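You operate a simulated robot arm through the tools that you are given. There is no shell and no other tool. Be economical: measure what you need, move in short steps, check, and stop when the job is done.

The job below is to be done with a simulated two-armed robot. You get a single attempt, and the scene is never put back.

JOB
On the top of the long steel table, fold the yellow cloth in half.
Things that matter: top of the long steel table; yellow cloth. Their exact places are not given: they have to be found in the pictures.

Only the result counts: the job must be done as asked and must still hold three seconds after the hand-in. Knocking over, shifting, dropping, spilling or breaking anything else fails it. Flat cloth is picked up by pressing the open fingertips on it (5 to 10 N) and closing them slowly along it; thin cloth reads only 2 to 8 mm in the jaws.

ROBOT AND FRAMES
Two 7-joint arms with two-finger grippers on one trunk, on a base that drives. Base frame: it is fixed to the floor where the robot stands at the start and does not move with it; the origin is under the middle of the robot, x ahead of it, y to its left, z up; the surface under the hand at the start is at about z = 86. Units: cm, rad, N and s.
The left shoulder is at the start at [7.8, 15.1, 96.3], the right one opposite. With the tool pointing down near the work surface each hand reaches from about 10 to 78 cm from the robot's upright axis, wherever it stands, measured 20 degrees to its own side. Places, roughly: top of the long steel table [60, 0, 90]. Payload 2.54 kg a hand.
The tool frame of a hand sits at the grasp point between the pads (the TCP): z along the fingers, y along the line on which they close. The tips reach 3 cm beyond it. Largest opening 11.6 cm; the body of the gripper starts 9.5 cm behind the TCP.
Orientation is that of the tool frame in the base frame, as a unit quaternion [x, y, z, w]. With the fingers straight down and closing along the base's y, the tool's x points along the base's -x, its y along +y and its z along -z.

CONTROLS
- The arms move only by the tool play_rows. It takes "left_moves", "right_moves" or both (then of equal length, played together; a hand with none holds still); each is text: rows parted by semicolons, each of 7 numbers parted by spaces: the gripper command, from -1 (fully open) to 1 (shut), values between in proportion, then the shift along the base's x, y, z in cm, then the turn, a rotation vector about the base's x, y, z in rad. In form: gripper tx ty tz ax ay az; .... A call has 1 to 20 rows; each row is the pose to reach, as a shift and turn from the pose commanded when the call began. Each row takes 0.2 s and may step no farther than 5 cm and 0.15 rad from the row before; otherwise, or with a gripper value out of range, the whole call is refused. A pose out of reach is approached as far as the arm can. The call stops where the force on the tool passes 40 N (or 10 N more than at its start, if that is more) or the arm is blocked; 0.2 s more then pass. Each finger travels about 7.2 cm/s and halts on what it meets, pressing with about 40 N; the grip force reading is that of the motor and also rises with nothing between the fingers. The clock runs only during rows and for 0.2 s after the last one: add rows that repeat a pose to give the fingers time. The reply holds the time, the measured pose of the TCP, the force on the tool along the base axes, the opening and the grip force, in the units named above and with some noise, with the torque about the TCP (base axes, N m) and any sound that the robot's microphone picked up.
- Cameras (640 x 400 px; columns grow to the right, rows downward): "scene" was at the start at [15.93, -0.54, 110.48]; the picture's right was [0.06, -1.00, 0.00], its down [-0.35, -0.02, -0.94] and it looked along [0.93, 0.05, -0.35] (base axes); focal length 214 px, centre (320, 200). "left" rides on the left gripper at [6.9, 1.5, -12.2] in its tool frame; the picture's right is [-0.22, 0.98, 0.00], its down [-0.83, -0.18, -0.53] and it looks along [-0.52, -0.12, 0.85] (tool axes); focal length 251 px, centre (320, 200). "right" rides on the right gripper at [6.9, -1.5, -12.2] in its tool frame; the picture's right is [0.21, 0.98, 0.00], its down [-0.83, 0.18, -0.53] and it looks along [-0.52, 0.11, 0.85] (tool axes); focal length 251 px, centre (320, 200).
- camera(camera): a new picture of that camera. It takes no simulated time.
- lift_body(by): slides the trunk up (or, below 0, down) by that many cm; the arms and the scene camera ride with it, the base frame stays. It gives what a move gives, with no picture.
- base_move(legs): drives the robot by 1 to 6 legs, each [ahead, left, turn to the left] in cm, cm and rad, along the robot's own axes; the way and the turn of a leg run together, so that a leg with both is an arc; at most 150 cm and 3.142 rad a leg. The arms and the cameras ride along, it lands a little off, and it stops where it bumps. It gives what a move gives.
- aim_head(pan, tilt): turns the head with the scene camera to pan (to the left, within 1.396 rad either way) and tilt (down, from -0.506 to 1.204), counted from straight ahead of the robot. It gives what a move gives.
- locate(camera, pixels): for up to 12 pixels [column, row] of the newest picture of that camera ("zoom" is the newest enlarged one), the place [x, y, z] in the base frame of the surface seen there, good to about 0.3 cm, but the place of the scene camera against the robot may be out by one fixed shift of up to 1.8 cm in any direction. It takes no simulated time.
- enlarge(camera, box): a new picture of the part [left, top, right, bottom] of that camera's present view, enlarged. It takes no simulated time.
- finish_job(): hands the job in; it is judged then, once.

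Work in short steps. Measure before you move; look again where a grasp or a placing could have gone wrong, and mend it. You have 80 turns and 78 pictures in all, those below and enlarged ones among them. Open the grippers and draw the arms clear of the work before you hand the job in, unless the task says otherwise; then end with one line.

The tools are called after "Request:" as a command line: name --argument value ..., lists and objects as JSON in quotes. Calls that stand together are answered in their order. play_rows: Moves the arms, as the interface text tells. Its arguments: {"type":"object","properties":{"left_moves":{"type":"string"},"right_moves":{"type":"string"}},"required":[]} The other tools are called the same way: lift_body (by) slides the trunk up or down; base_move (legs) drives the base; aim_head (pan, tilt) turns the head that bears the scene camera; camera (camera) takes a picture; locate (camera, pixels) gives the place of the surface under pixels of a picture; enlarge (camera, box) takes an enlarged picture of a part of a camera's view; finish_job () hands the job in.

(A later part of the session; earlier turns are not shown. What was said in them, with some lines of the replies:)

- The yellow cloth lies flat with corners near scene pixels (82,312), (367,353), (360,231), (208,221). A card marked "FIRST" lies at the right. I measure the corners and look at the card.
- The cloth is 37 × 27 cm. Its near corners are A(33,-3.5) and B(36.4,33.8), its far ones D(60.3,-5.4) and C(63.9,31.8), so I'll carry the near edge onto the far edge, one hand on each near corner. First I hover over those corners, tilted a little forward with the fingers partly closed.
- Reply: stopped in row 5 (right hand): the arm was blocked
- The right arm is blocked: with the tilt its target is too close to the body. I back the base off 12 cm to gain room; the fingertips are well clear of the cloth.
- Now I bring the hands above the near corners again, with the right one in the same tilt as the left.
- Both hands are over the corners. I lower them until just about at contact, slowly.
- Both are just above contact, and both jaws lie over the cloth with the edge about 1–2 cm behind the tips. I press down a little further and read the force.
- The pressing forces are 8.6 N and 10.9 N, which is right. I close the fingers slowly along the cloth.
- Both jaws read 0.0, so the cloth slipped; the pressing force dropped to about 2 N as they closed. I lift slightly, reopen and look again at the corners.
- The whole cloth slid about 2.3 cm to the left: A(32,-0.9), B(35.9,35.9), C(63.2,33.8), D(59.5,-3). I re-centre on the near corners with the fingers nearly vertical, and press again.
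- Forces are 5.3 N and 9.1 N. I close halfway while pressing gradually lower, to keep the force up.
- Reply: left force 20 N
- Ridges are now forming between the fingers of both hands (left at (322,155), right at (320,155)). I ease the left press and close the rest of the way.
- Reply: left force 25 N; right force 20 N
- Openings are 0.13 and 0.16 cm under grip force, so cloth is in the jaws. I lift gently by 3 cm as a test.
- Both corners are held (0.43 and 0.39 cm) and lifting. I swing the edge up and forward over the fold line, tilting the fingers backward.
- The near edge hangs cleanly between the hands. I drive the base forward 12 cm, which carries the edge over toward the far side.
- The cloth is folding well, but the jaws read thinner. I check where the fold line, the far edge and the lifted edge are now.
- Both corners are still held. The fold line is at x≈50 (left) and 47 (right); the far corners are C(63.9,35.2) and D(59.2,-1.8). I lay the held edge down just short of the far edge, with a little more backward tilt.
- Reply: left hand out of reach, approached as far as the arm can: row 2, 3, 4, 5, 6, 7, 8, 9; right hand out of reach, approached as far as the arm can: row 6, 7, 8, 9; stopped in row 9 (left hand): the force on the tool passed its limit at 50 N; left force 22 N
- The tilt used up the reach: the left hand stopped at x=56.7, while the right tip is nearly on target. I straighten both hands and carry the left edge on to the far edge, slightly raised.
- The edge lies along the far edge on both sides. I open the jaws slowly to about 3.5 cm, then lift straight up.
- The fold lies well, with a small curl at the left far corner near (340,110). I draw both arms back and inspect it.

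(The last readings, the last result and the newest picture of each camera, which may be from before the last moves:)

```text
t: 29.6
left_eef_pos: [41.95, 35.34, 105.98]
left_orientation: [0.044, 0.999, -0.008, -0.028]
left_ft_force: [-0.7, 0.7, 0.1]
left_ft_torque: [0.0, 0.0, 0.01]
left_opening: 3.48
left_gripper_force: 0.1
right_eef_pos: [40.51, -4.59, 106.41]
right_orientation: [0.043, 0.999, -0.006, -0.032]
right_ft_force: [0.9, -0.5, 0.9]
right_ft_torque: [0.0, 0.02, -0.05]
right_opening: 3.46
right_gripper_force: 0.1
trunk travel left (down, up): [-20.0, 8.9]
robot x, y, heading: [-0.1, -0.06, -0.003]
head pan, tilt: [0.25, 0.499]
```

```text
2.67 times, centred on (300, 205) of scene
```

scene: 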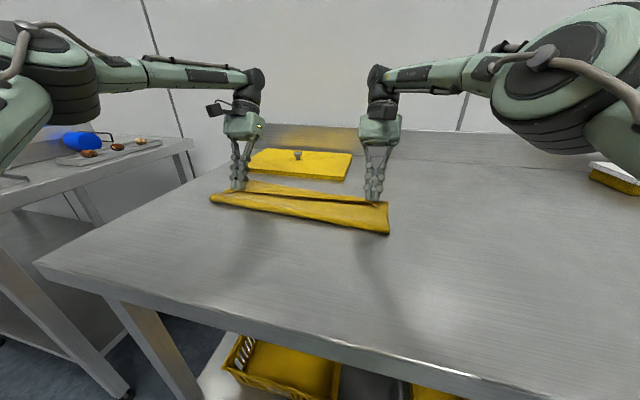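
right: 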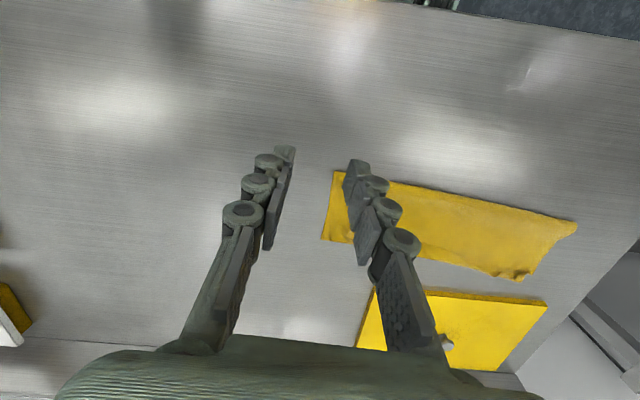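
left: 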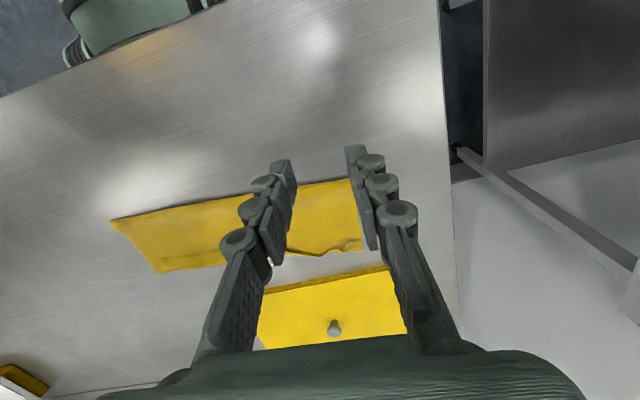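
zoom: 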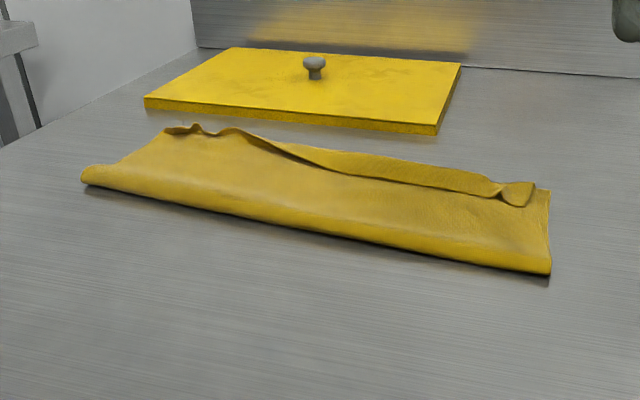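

I need to see whether the back strip is a turned-back lip or the lower layer showing. I enlarge views of the far edge.

Request:
enlarge --camera "scene" --box '[290, 175, 400, 240]'

Request:
enlarge --camera "scene" --box '[205, 165, 315, 230]'

Request:
enlarge --camera "right" --box '[310, 160, 590, 300]'

```text
5.82 times, centred on (345, 208) of scene
```

zoom: 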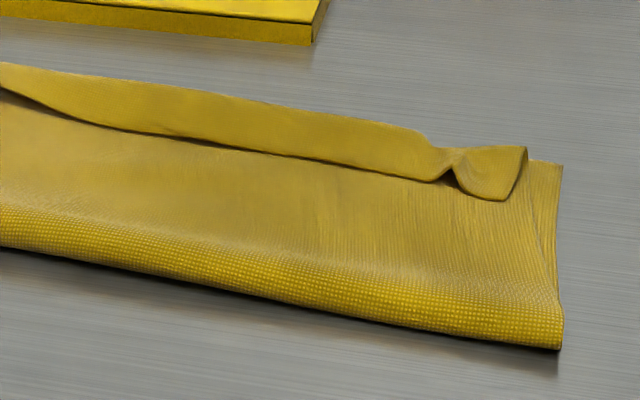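

```text
5.82 times, centred on (260, 198) of scene
```

zoom: 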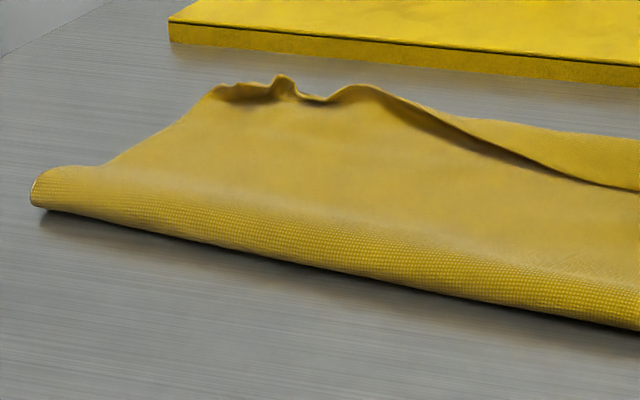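

```text
2.29 times, centred on (450, 230) of right
```

zoom: 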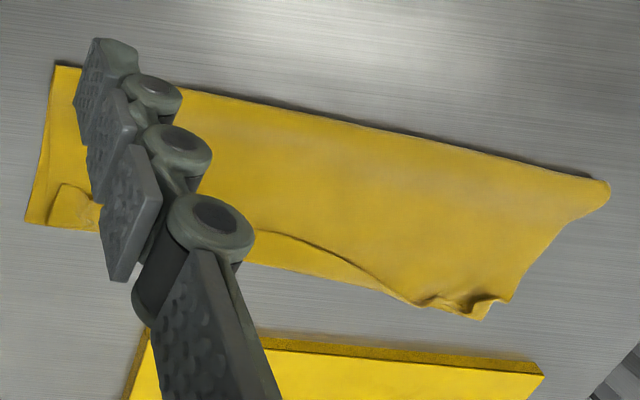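

The right half of the free edge has turned back on top as a lip about 2 cm wide. I measure the lip, to brush it outward with closed fingertips.

Request:
locate --camera "zoom" --pixels '[[27, 222], [65, 187], [92, 195], [100, 228], [262, 234], [262, 265], [320, 250], [360, 268], [405, 303], [480, 318], [500, 300], [70, 140]]'

Request:
play_rows --right_moves "0.8 0 -2 0 0 0 0; 1 0 -6 0 0 0 0; 1 0 -10 0 0 0 0; 1 0 -12 0 0 0 0; 1 0 -12 0 0 0 0"

Request:
camera --camera "right"

Request:
enlarge --camera "right" --box '[380, 150, 640, 320]'

```text
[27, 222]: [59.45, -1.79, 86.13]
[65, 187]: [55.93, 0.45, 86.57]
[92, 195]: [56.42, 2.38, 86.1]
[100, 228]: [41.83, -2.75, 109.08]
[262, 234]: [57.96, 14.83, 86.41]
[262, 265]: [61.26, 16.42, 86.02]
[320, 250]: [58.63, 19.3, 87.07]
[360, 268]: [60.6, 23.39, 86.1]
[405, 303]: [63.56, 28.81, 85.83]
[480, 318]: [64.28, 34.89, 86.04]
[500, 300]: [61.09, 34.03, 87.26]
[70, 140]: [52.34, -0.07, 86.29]
```

```text
t: 30.8
left_eef_pos: [41.95, 35.31, 105.96]
left_orientation: [0.044, 0.999, -0.009, -0.027]
left_ft_force: [-0.1, 0.2, -0.4]
left_ft_torque: [-0.02, -0.01, 0.01]
left_opening: 3.48
left_gripper_force: 0.1
right_eef_pos: [40.34, -16.49, 106.37]
right_orientation: [0.043, 0.999, -0.005, -0.031]
right_ft_force: [-0.6, 0.2, -0.1]
right_ft_torque: [0.03, 0.02, -0.01]
right_opening: 0.0
right_gripper_force: 28.6
trunk travel left (down, up): [-20.0, 8.9]
robot x, y, heading: [-0.64, 0.0, -0.006]
head pan, tilt: [0.25, 0.499]
```

```text
38 pictures are left
```

right: 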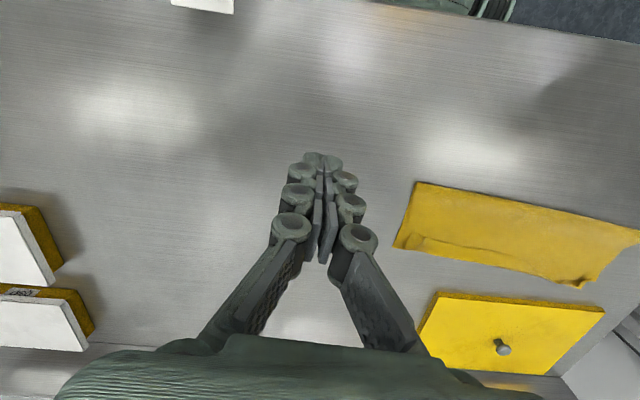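

```text
2.35 times, centred on (510, 235) of right
```

zoom: 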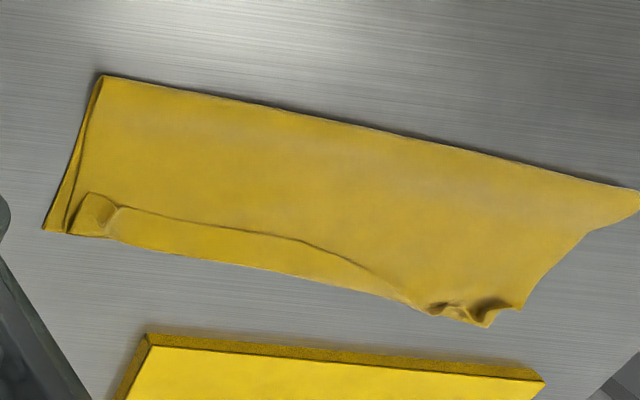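

I measure the near fold line, the far edge and the lip edge, for the layer lengths.

Request:
locate --camera "zoom" --pixels '[[104, 77], [45, 228], [68, 232], [90, 194], [300, 113], [500, 160], [636, 190], [200, 222], [190, 251], [300, 241], [290, 272], [585, 235]]'

```text
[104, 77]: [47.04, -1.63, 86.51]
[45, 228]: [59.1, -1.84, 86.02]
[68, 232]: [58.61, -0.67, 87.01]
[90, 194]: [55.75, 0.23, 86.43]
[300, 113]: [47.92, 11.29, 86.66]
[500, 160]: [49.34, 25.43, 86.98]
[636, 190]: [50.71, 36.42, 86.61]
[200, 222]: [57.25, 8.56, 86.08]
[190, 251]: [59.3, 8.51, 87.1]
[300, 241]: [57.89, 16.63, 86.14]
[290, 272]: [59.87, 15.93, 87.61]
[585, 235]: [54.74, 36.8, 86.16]
```

Layers: the near fold runs x=47.0 to 50.7, the lower far edge 59.1 to 64.3, and the lip is about 3 cm wide for y=0 to 25. I'll pin the cloth lightly with the closed left hand at (52.5,18) and brush the lip outward with the right. First I hover both.

Request:
play_rows --left_moves "1 2 -3 -1 0 0 0; 1 4 -6 -3 0 0 0; 1 6 -9 -5 0 0 0; 1 8 -12 -7 0 0 0; 1 9.5 -15 -9 0 0 0; 1 10.5 -17 -12 0 0 0; 1 10.5 -17 -14 0 0 0; 1 10.5 -17 -14 0 0 0" --right_moves "1 2 3 -1 0 0 0; 1 4 6 -3 0 0 0; 1 6 9 -5 0 0 0; 1 8 12 -7 0 0 0; 1 10.5 15 -9 0 0 0; 1 13.3 17.7 -12 0 0 0; 1 13.3 17.7 -14.5 0 0 0; 1 13.3 17.7 -14.5 0 0 0"

Request:
camera --camera "right"

```text
t: 32.6
left_eef_pos: [52.37, 18.28, 92.08]
left_orientation: [0.044, 0.999, -0.008, -0.026]
left_ft_force: [0.2, -0.1, -0.2]
left_ft_torque: [0.0, 0.03, 0.02]
left_opening: 0.0
left_gripper_force: 28.1
right_eef_pos: [53.89, 0.78, 91.89]
right_orientation: [0.043, 0.999, -0.006, -0.031]
right_ft_force: [0.6, 0.0, -0.8]
right_ft_torque: [0.0, 0.02, 0.01]
right_opening: 0.0
right_gripper_force: 29.2
trunk travel left (down, up): [-20.0, 8.9]
robot x, y, heading: [-0.12, 0.19, -0.007]
head pan, tilt: [0.25, 0.499]
```

```text
36 pictures are left
```

right: 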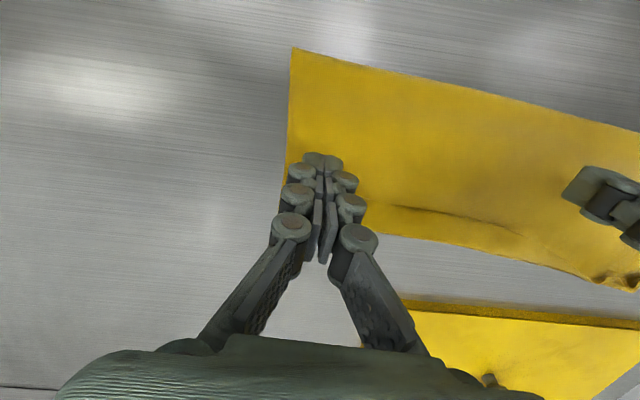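

Both hover correctly. I pin with the left hand and lower the right tip onto the top layer just short of the flap.

Request:
play_rows --left_moves "1 0 0 -1.5 0 0 0; 1 0 0 -2.2 0 0 0; 1 0 0 -2.6 0 0 0; 1 0 0 -2.8 0 0 0; 1 0 0 -2.9 0 0 0; 1 0 0 -2.9 0 0 0" --right_moves "1 0 0.4 -1 0 0 0; 1 0 0.4 -1.6 0 0 0; 1 0 0.4 -2 0 0 0; 1 0 0.4 -2.2 0 0 0; 1 0 0.4 -2.2 0 0 0; 1 0 0.4 -2.2 0 0 0"

```text
t: 34.0
left_eef_pos: [52.49, 18.19, 89.03]
left_orientation: [0.044, 0.999, -0.007, -0.027]
left_ft_force: [0.9, -0.5, 0.5]
left_ft_torque: [0.01, 0.03, -0.02]
left_opening: 0.01
left_gripper_force: 28.5
right_eef_pos: [54.01, 1.28, 89.74]
right_orientation: [0.044, 0.999, -0.006, -0.032]
right_ft_force: [0.3, 0.4, 0.0]
right_ft_torque: [0.0, 0.01, -0.01]
right_opening: 0.03
right_gripper_force: 28.4
trunk travel left (down, up): [-20.0, 8.9]
robot x, y, heading: [-0.31, -0.07, 0.003]
head pan, tilt: [0.25, 0.499]
```

There is no contact yet, because closed tips sit a bit higher. I press the left further and bring the right down to near touch, then sweep forward through the flap.

Request:
play_rows --left_moves "1 0 0 -0.2 0 0 0; 1 0 0 -0.4 0 0 0; 1 0 0 -0.4 0 0 0; 1 0 0 -0.4 0 0 0; 1 0 0 -0.4 0 0 0; 1 0 0 -0.4 0 0 0; 1 0 0 -0.4 0 0 0; 1 0 0 -0.4 0 0 0; 1 0 0 -0.4 0 0 0; 1 0 0 -0.4 0 0 0" --right_moves "1 -0.5 0 -0.4 0 0 0; 1 -0.5 0 -0.6 0 0 0; 1 0.2 0 -0.6 0 0 0; 1 1 0 -0.6 0 0 0; 1 1.8 0 -0.6 0 0 0; 1 2.6 0 -0.55 0 0 0; 1 3.4 0 -0.5 0 0 0; 1 4.2 0 -0.4 0 0 0; 1 5.2 0 -0.2 0 0 0; 1 5.2 0 -0.2 0 0 0"

Request:
camera --camera "right"

Request:
enlarge --camera "scene" --box '[290, 145, 420, 245]'

```text
t: 36.2
left_eef_pos: [52.45, 18.06, 88.99]
left_orientation: [0.044, 0.999, -0.009, -0.026]
left_ft_force: [3.3, 1.9, 21.3]
left_ft_torque: [0.08, -0.26, -0.01]
left_opening: 0.0
left_gripper_force: 28.9
right_eef_pos: [59.03, 1.6, 89.61]
right_orientation: [0.043, 0.999, -0.006, -0.032]
right_ft_force: [-0.9, -0.1, 0.6]
right_ft_torque: [-0.02, 0.01, -0.03]
right_opening: 0.02
right_gripper_force: 28.8
trunk travel left (down, up): [-20.0, 8.9]
robot x, y, heading: [-0.23, 0.02, -0.003]
head pan, tilt: [0.25, 0.499]
```

```text
35 pictures are left
```

right: 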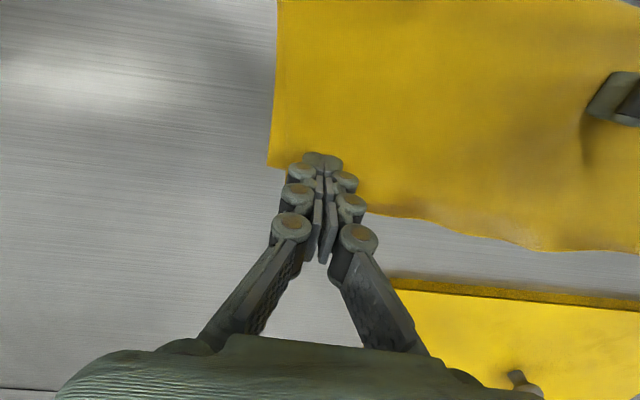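

```text
4.00 times, centred on (355, 195) of scene
```

zoom: 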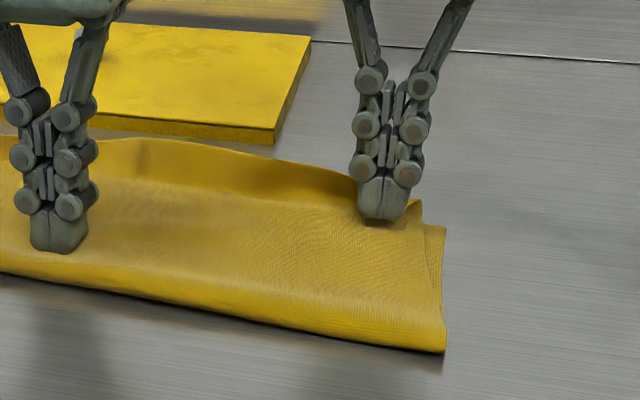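

The lip appears to have flipped open: the edge now stands outward. I lift both hands away and look.

Request:
play_rows --left_moves "1 0 0 2 0 0 0; 1 0 0 5 0 0 0; 1 -2 3 9 0 0 0; 1 -5 6 12 0 0 0; 1 -8 10 13 0 0 0; 1 -8 13 13 0 0 0; 1 -8 13 13 0 0 0" --right_moves "1 0.5 0 1.5 0 0 0; 1 1 0 5 0 0 0; 1 -2 -3 9 0 0 0; 1 -6 -6 12 0 0 0; 1 -10 -10 13 0 0 0; 1 -14 -13 14 0 0 0; 1 -16 -16 14 0 0 0"

Request:
enlarge --camera "scene" --box '[190, 135, 410, 255]'

Request:
enlarge --camera "right" --box '[380, 150, 640, 320]'

```text
refused: row 3 steps farther than a row can; nothing moved
```

```text
2.91 times, centred on (300, 195) of scene
```

zoom: 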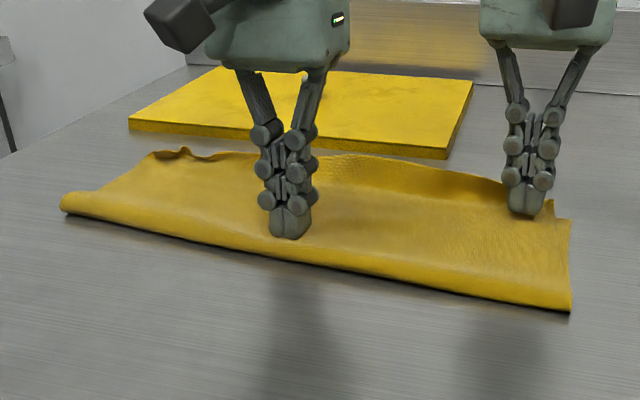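

```text
2.35 times, centred on (510, 235) of right
```

zoom: 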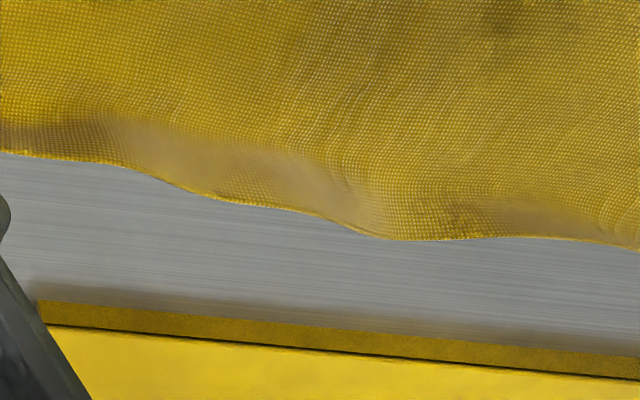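

That call was refused for step size and nothing moved. The lip is indeed unrolled. I withdraw in smaller steps.

Request:
play_rows --left_moves "1 0 0 2 0 0 0; 1 0 0 5 0 0 0; 1 -1 2 8.5 0 0 0; 1 -3 4 11 0 0 0; 1 -5 7 13 0 0 0; 1 -7 10 13 0 0 0; 1 -8 13 13 0 0 0; 1 -8 13 13 0 0 0; 1 -8 13 13 0 0 0" --right_moves "1 0.5 0 1.5 0 0 0; 1 0.5 0 5 0 0 0; 1 -1 -2 8.5 0 0 0; 1 -3 -4 11 0 0 0; 1 -6 -6 13 0 0 0; 1 -9 -8 14 0 0 0; 1 -12 -11 14 0 0 0; 1 -15 -14 14 0 0 0; 1 -15 -14 14 0 0 0"

Request:
enlarge --camera "scene" --box '[190, 135, 410, 255]'

Request:
enlarge --camera "right" --box '[380, 150, 640, 320]'

Request:
locate --camera "zoom" --pixels '[[104, 77]]'

```text
t: 38.2
left_eef_pos: [44.49, 31.09, 101.81]
left_orientation: [0.044, 0.999, -0.008, -0.026]
left_ft_force: [-0.1, -0.5, 0.7]
left_ft_torque: [0.01, 0.01, 0.0]
left_opening: 0.03
left_gripper_force: 28.8
right_eef_pos: [44.13, -12.53, 103.47]
right_orientation: [0.044, 0.999, -0.005, -0.032]
right_ft_force: [-0.9, 0.6, 0.2]
right_ft_torque: [0.02, 0.01, 0.01]
right_opening: 0.0
right_gripper_force: 28.8
trunk travel left (down, up): [-20.0, 8.9]
robot x, y, heading: [0.33, 0.07, 0.001]
head pan, tilt: [0.25, 0.499]
```

```text
2.91 times, centred on (300, 195) of scene
```

zoom: 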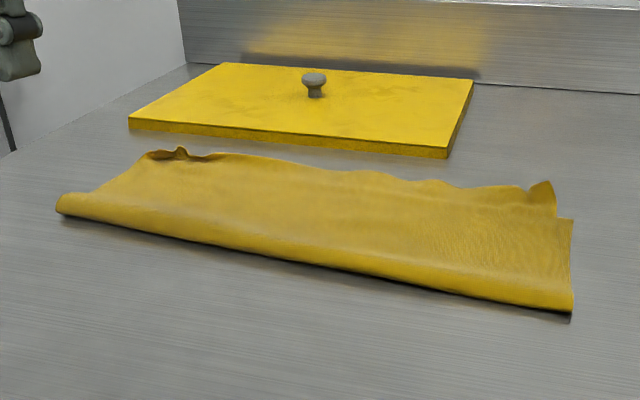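

```text
2.35 times, centred on (510, 235) of right
```

zoom: 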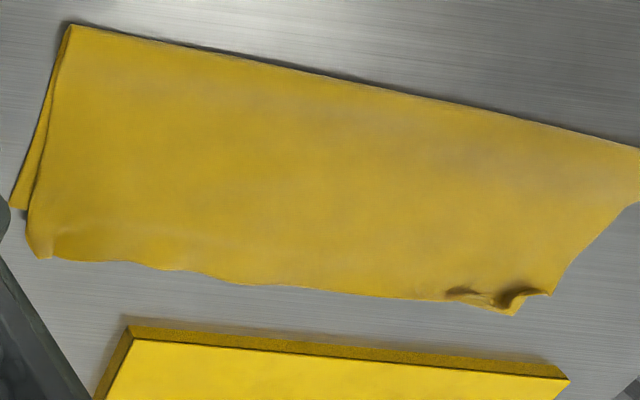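

```text
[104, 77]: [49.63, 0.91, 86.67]
```

The lip is fully unrolled; the upper right corner now overhangs the lower one a little. I measure how much.

Request:
locate --camera "zoom" --pixels '[[12, 207], [38, 257], [70, 26], [100, 261], [160, 268], [240, 283], [350, 295], [450, 303], [512, 315], [548, 293], [300, 72], [500, 115]]'

```text
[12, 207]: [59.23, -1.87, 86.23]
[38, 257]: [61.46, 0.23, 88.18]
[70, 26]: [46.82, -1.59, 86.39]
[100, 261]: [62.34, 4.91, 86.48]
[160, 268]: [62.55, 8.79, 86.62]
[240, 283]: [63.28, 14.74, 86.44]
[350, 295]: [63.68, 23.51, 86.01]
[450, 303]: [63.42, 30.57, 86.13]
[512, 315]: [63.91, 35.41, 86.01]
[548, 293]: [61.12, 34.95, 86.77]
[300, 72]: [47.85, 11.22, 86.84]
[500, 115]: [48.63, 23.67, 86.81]
```

The right corner pair is about 3 cm apart. I check the left far corner's curl up close.

Request:
camera --camera "left"

Request:
enlarge --camera "left" --box '[180, 130, 440, 300]'

Request:
enlarge --camera "scene" --box '[200, 170, 300, 220]'

```text
29 pictures are left
```

left: 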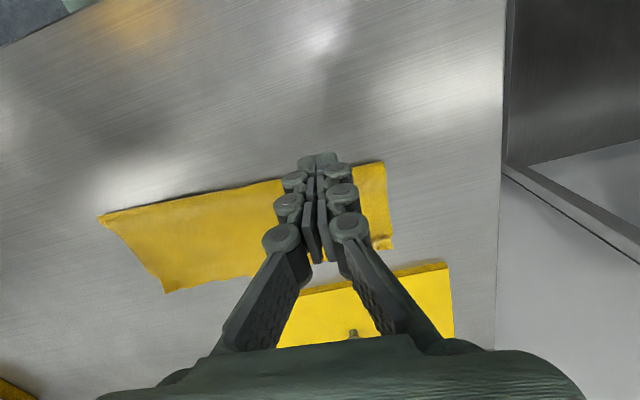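

```text
2.35 times, centred on (310, 215) of left
```

zoom: 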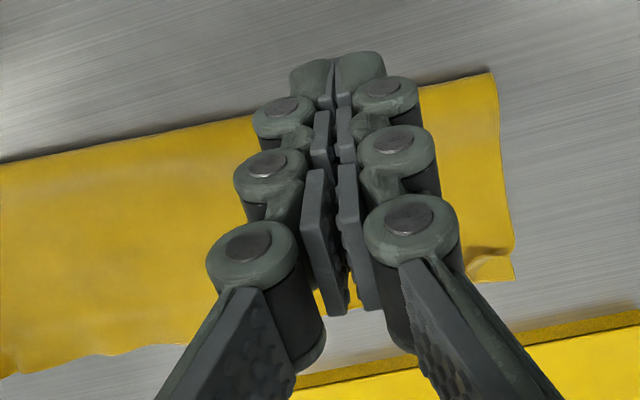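

```text
6.40 times, centred on (250, 195) of scene
```

zoom: 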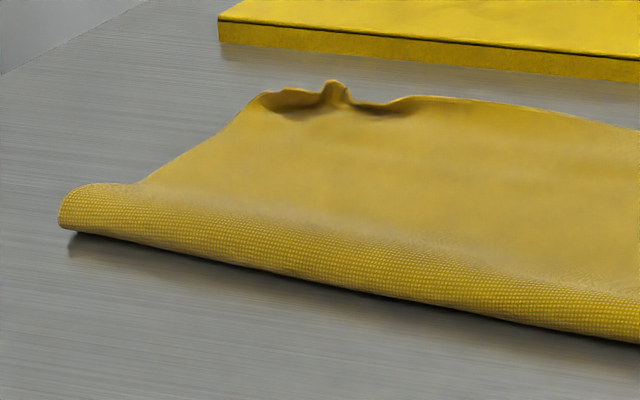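

The left end is neat apart from a small wrinkle. To finish, I press both far corners flat with closed tips, first hovering over (61,33.2) and (60.8,1.2).

Request:
play_rows --left_moves "1 3 0.3 0 0 0 0; 1 6 0.7 -1 0 0 0; 1 9 1 -2 0 0 0; 1 12 1.4 -4 0 0 0; 1 15 1.8 -6 0 0 0; 1 16.5 2.1 -8.5 0 0 0; 1 16.5 2.1 -10.3 0 0 0; 1 16.5 2.1 -10.8 0 0 0" --right_moves "1 3 2.5 0 0 0 0; 1 6 5 -1 0 0 0; 1 9 7.5 -2 0 0 0; 1 12 10 -4 0 0 0; 1 15 12.5 -6 0 0 0; 1 16.7 13.7 -9 0 0 0; 1 16.7 13.7 -11.5 0 0 0; 1 16.7 13.7 -12.5 0 0 0"

Request:
play_rows --left_moves "1 0 0 -0.8 0 0 0; 1 0 0 -1.4 0 0 0; 1 0 0 -1.8 0 0 0; 1 0 0 -2 0 0 0; 1 0 0 -2 0 0 0; 1 0 0 -2 0 0 0; 1 0 0 -2 0 0 0; 1 0 0 -2 0 0 0; 1 0 0 -1 0 0 0; 1 0 0 3 0 0 0" --right_moves "1 0 0 -0.8 0 0 0; 1 0 0 -1.4 0 0 0; 1 0 0 -1.8 0 0 0; 1 0 0 -2 0 0 0; 1 -0.3 -0.3 -2.05 0 0 0; 1 -0.7 -0.6 -2.05 0 0 0; 1 -1.1 -0.9 -2.05 0 0 0; 1 -1.5 -1.2 -2.05 0 0 0; 1 -1.5 -1.2 -1 0 0 0; 1 -1.5 -1.2 3 0 0 0"

Request:
camera --camera "right"

Request:
enlarge --camera "scene" --box '[190, 135, 410, 255]'

```text
t: 40.0
left_eef_pos: [61.11, 33.37, 90.93]
left_orientation: [0.044, 0.999, -0.009, -0.027]
left_ft_force: [-0.8, 0.0, 0.0]
left_ft_torque: [0.04, 0.01, -0.05]
left_opening: 0.0
left_gripper_force: 28.7
right_eef_pos: [60.78, 1.25, 90.93]
right_orientation: [0.044, 0.999, -0.005, -0.03]
right_ft_force: [-0.3, -0.5, -0.2]
right_ft_torque: [0.0, 0.03, -0.02]
right_opening: 0.02
right_gripper_force: 28.5
trunk travel left (down, up): [-20.0, 8.9]
robot x, y, heading: [0.08, -0.38, -0.003]
head pan, tilt: [0.25, 0.499]
```

```text
t: 42.2
left_eef_pos: [60.98, 33.17, 93.73]
left_orientation: [0.043, 0.999, -0.009, -0.027]
left_ft_force: [-0.6, -1.1, -0.2]
left_ft_torque: [-0.01, -0.01, 0.02]
left_opening: 0.0
left_gripper_force: 28.8
right_eef_pos: [59.21, 0.28, 94.05]
right_orientation: [0.044, 0.999, -0.005, -0.03]
right_ft_force: [0.3, 0.3, -0.1]
right_ft_torque: [0.02, 0.0, -0.01]
right_opening: 0.0
right_gripper_force: 28.8
trunk travel left (down, up): [-20.0, 8.9]
robot x, y, heading: [-0.52, -0.01, 0.0]
head pan, tilt: [0.25, 0.499]
```

```text
26 pictures are left
```

right: 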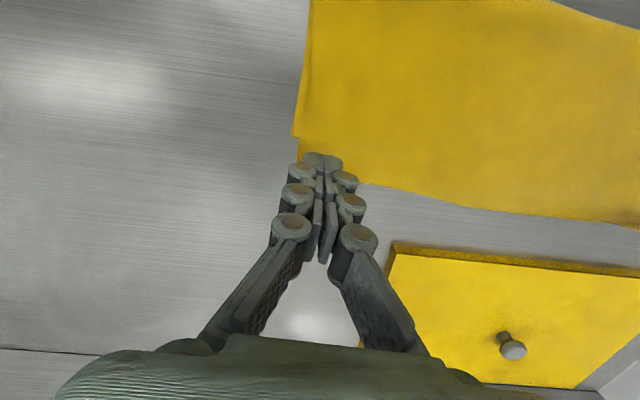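

```text
2.91 times, centred on (300, 195) of scene
```

zoom: 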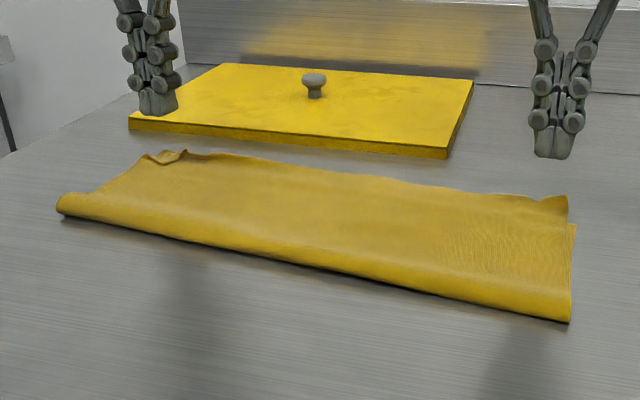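

The corner moved toward its partner and the upper layer lies smooth. I withdraw both arms, opening the grippers, and measure again.

Request:
play_rows --left_moves "0.6 -1 0.5 3 0 0 0; 0.2 -4 1 6 0 0 0; -0.2 -7.5 2 8 0 0 0; -0.6 -11 3 10 0 0 0; -1 -15 4 11 0 0 0; -1 -19 4 11 0 0 0; -1 -19 4 11 0 0 0" --right_moves "1 -1 -1 3 0 0 0; 1 -3 -3 6 0 0 0; 0.6 -6 -5.5 8 0 0 0; 0.2 -9 -8 10 0 0 0; -0.2 -12 -11 11 0 0 0; -0.6 -15 -14 11 0 0 0; -1 -17 -16 11 0 0 0"

Request:
enlarge --camera "scene" --box '[190, 135, 410, 255]'

Request:
enlarge --camera "right" --box '[380, 150, 640, 320]'

```text
t: 43.8
left_eef_pos: [41.97, 37.13, 105.08]
left_orientation: [0.044, 0.999, -0.007, -0.027]
left_ft_force: [-0.3, -0.2, 0.2]
left_ft_torque: [-0.03, 0.02, -0.03]
left_opening: 11.6
left_gripper_force: 0.0
right_eef_pos: [42.07, -15.9, 105.03]
right_orientation: [0.043, 0.999, -0.005, -0.031]
right_ft_force: [0.3, 0.0, 0.3]
right_ft_torque: [-0.01, -0.01, -0.01]
right_opening: 11.6
right_gripper_force: 0.2
trunk travel left (down, up): [-20.0, 8.9]
robot x, y, heading: [0.13, -0.32, -0.005]
head pan, tilt: [0.25, 0.499]
```

```text
2.91 times, centred on (300, 195) of scene
```

zoom: 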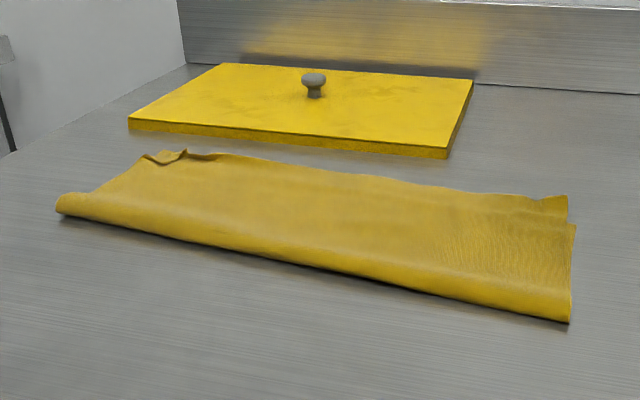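

```text
2.35 times, centred on (510, 235) of right
```

zoom: 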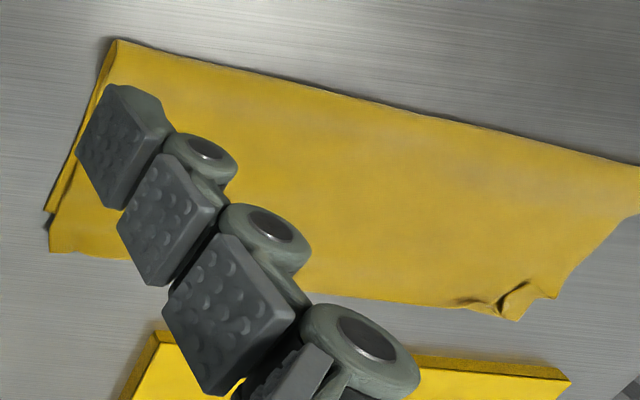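

Request:
locate --camera "zoom" --pixels '[[47, 210], [53, 250], [116, 41], [100, 252], [320, 296], [516, 319], [500, 302], [636, 166]]'

```text
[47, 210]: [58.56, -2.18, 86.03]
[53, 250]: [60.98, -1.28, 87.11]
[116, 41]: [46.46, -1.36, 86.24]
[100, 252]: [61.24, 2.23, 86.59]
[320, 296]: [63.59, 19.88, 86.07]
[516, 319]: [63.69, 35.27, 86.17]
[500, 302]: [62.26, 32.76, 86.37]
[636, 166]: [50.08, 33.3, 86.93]
```

The right corners are now within 2.6 cm of each other and the left far end is closely aligned. The edge lies flat, the grippers are open and clear, and nothing else has moved, so I hand in.

Request:
finish_job

```text
The job is handed in.
```

I folded the yellow cloth in half on the steel table, near edge onto far edge, and handed it in; no verdict came back. The right corners ended about 2.6 cm apart, the left far corner has a small wrinkle, and nothing else was moved.
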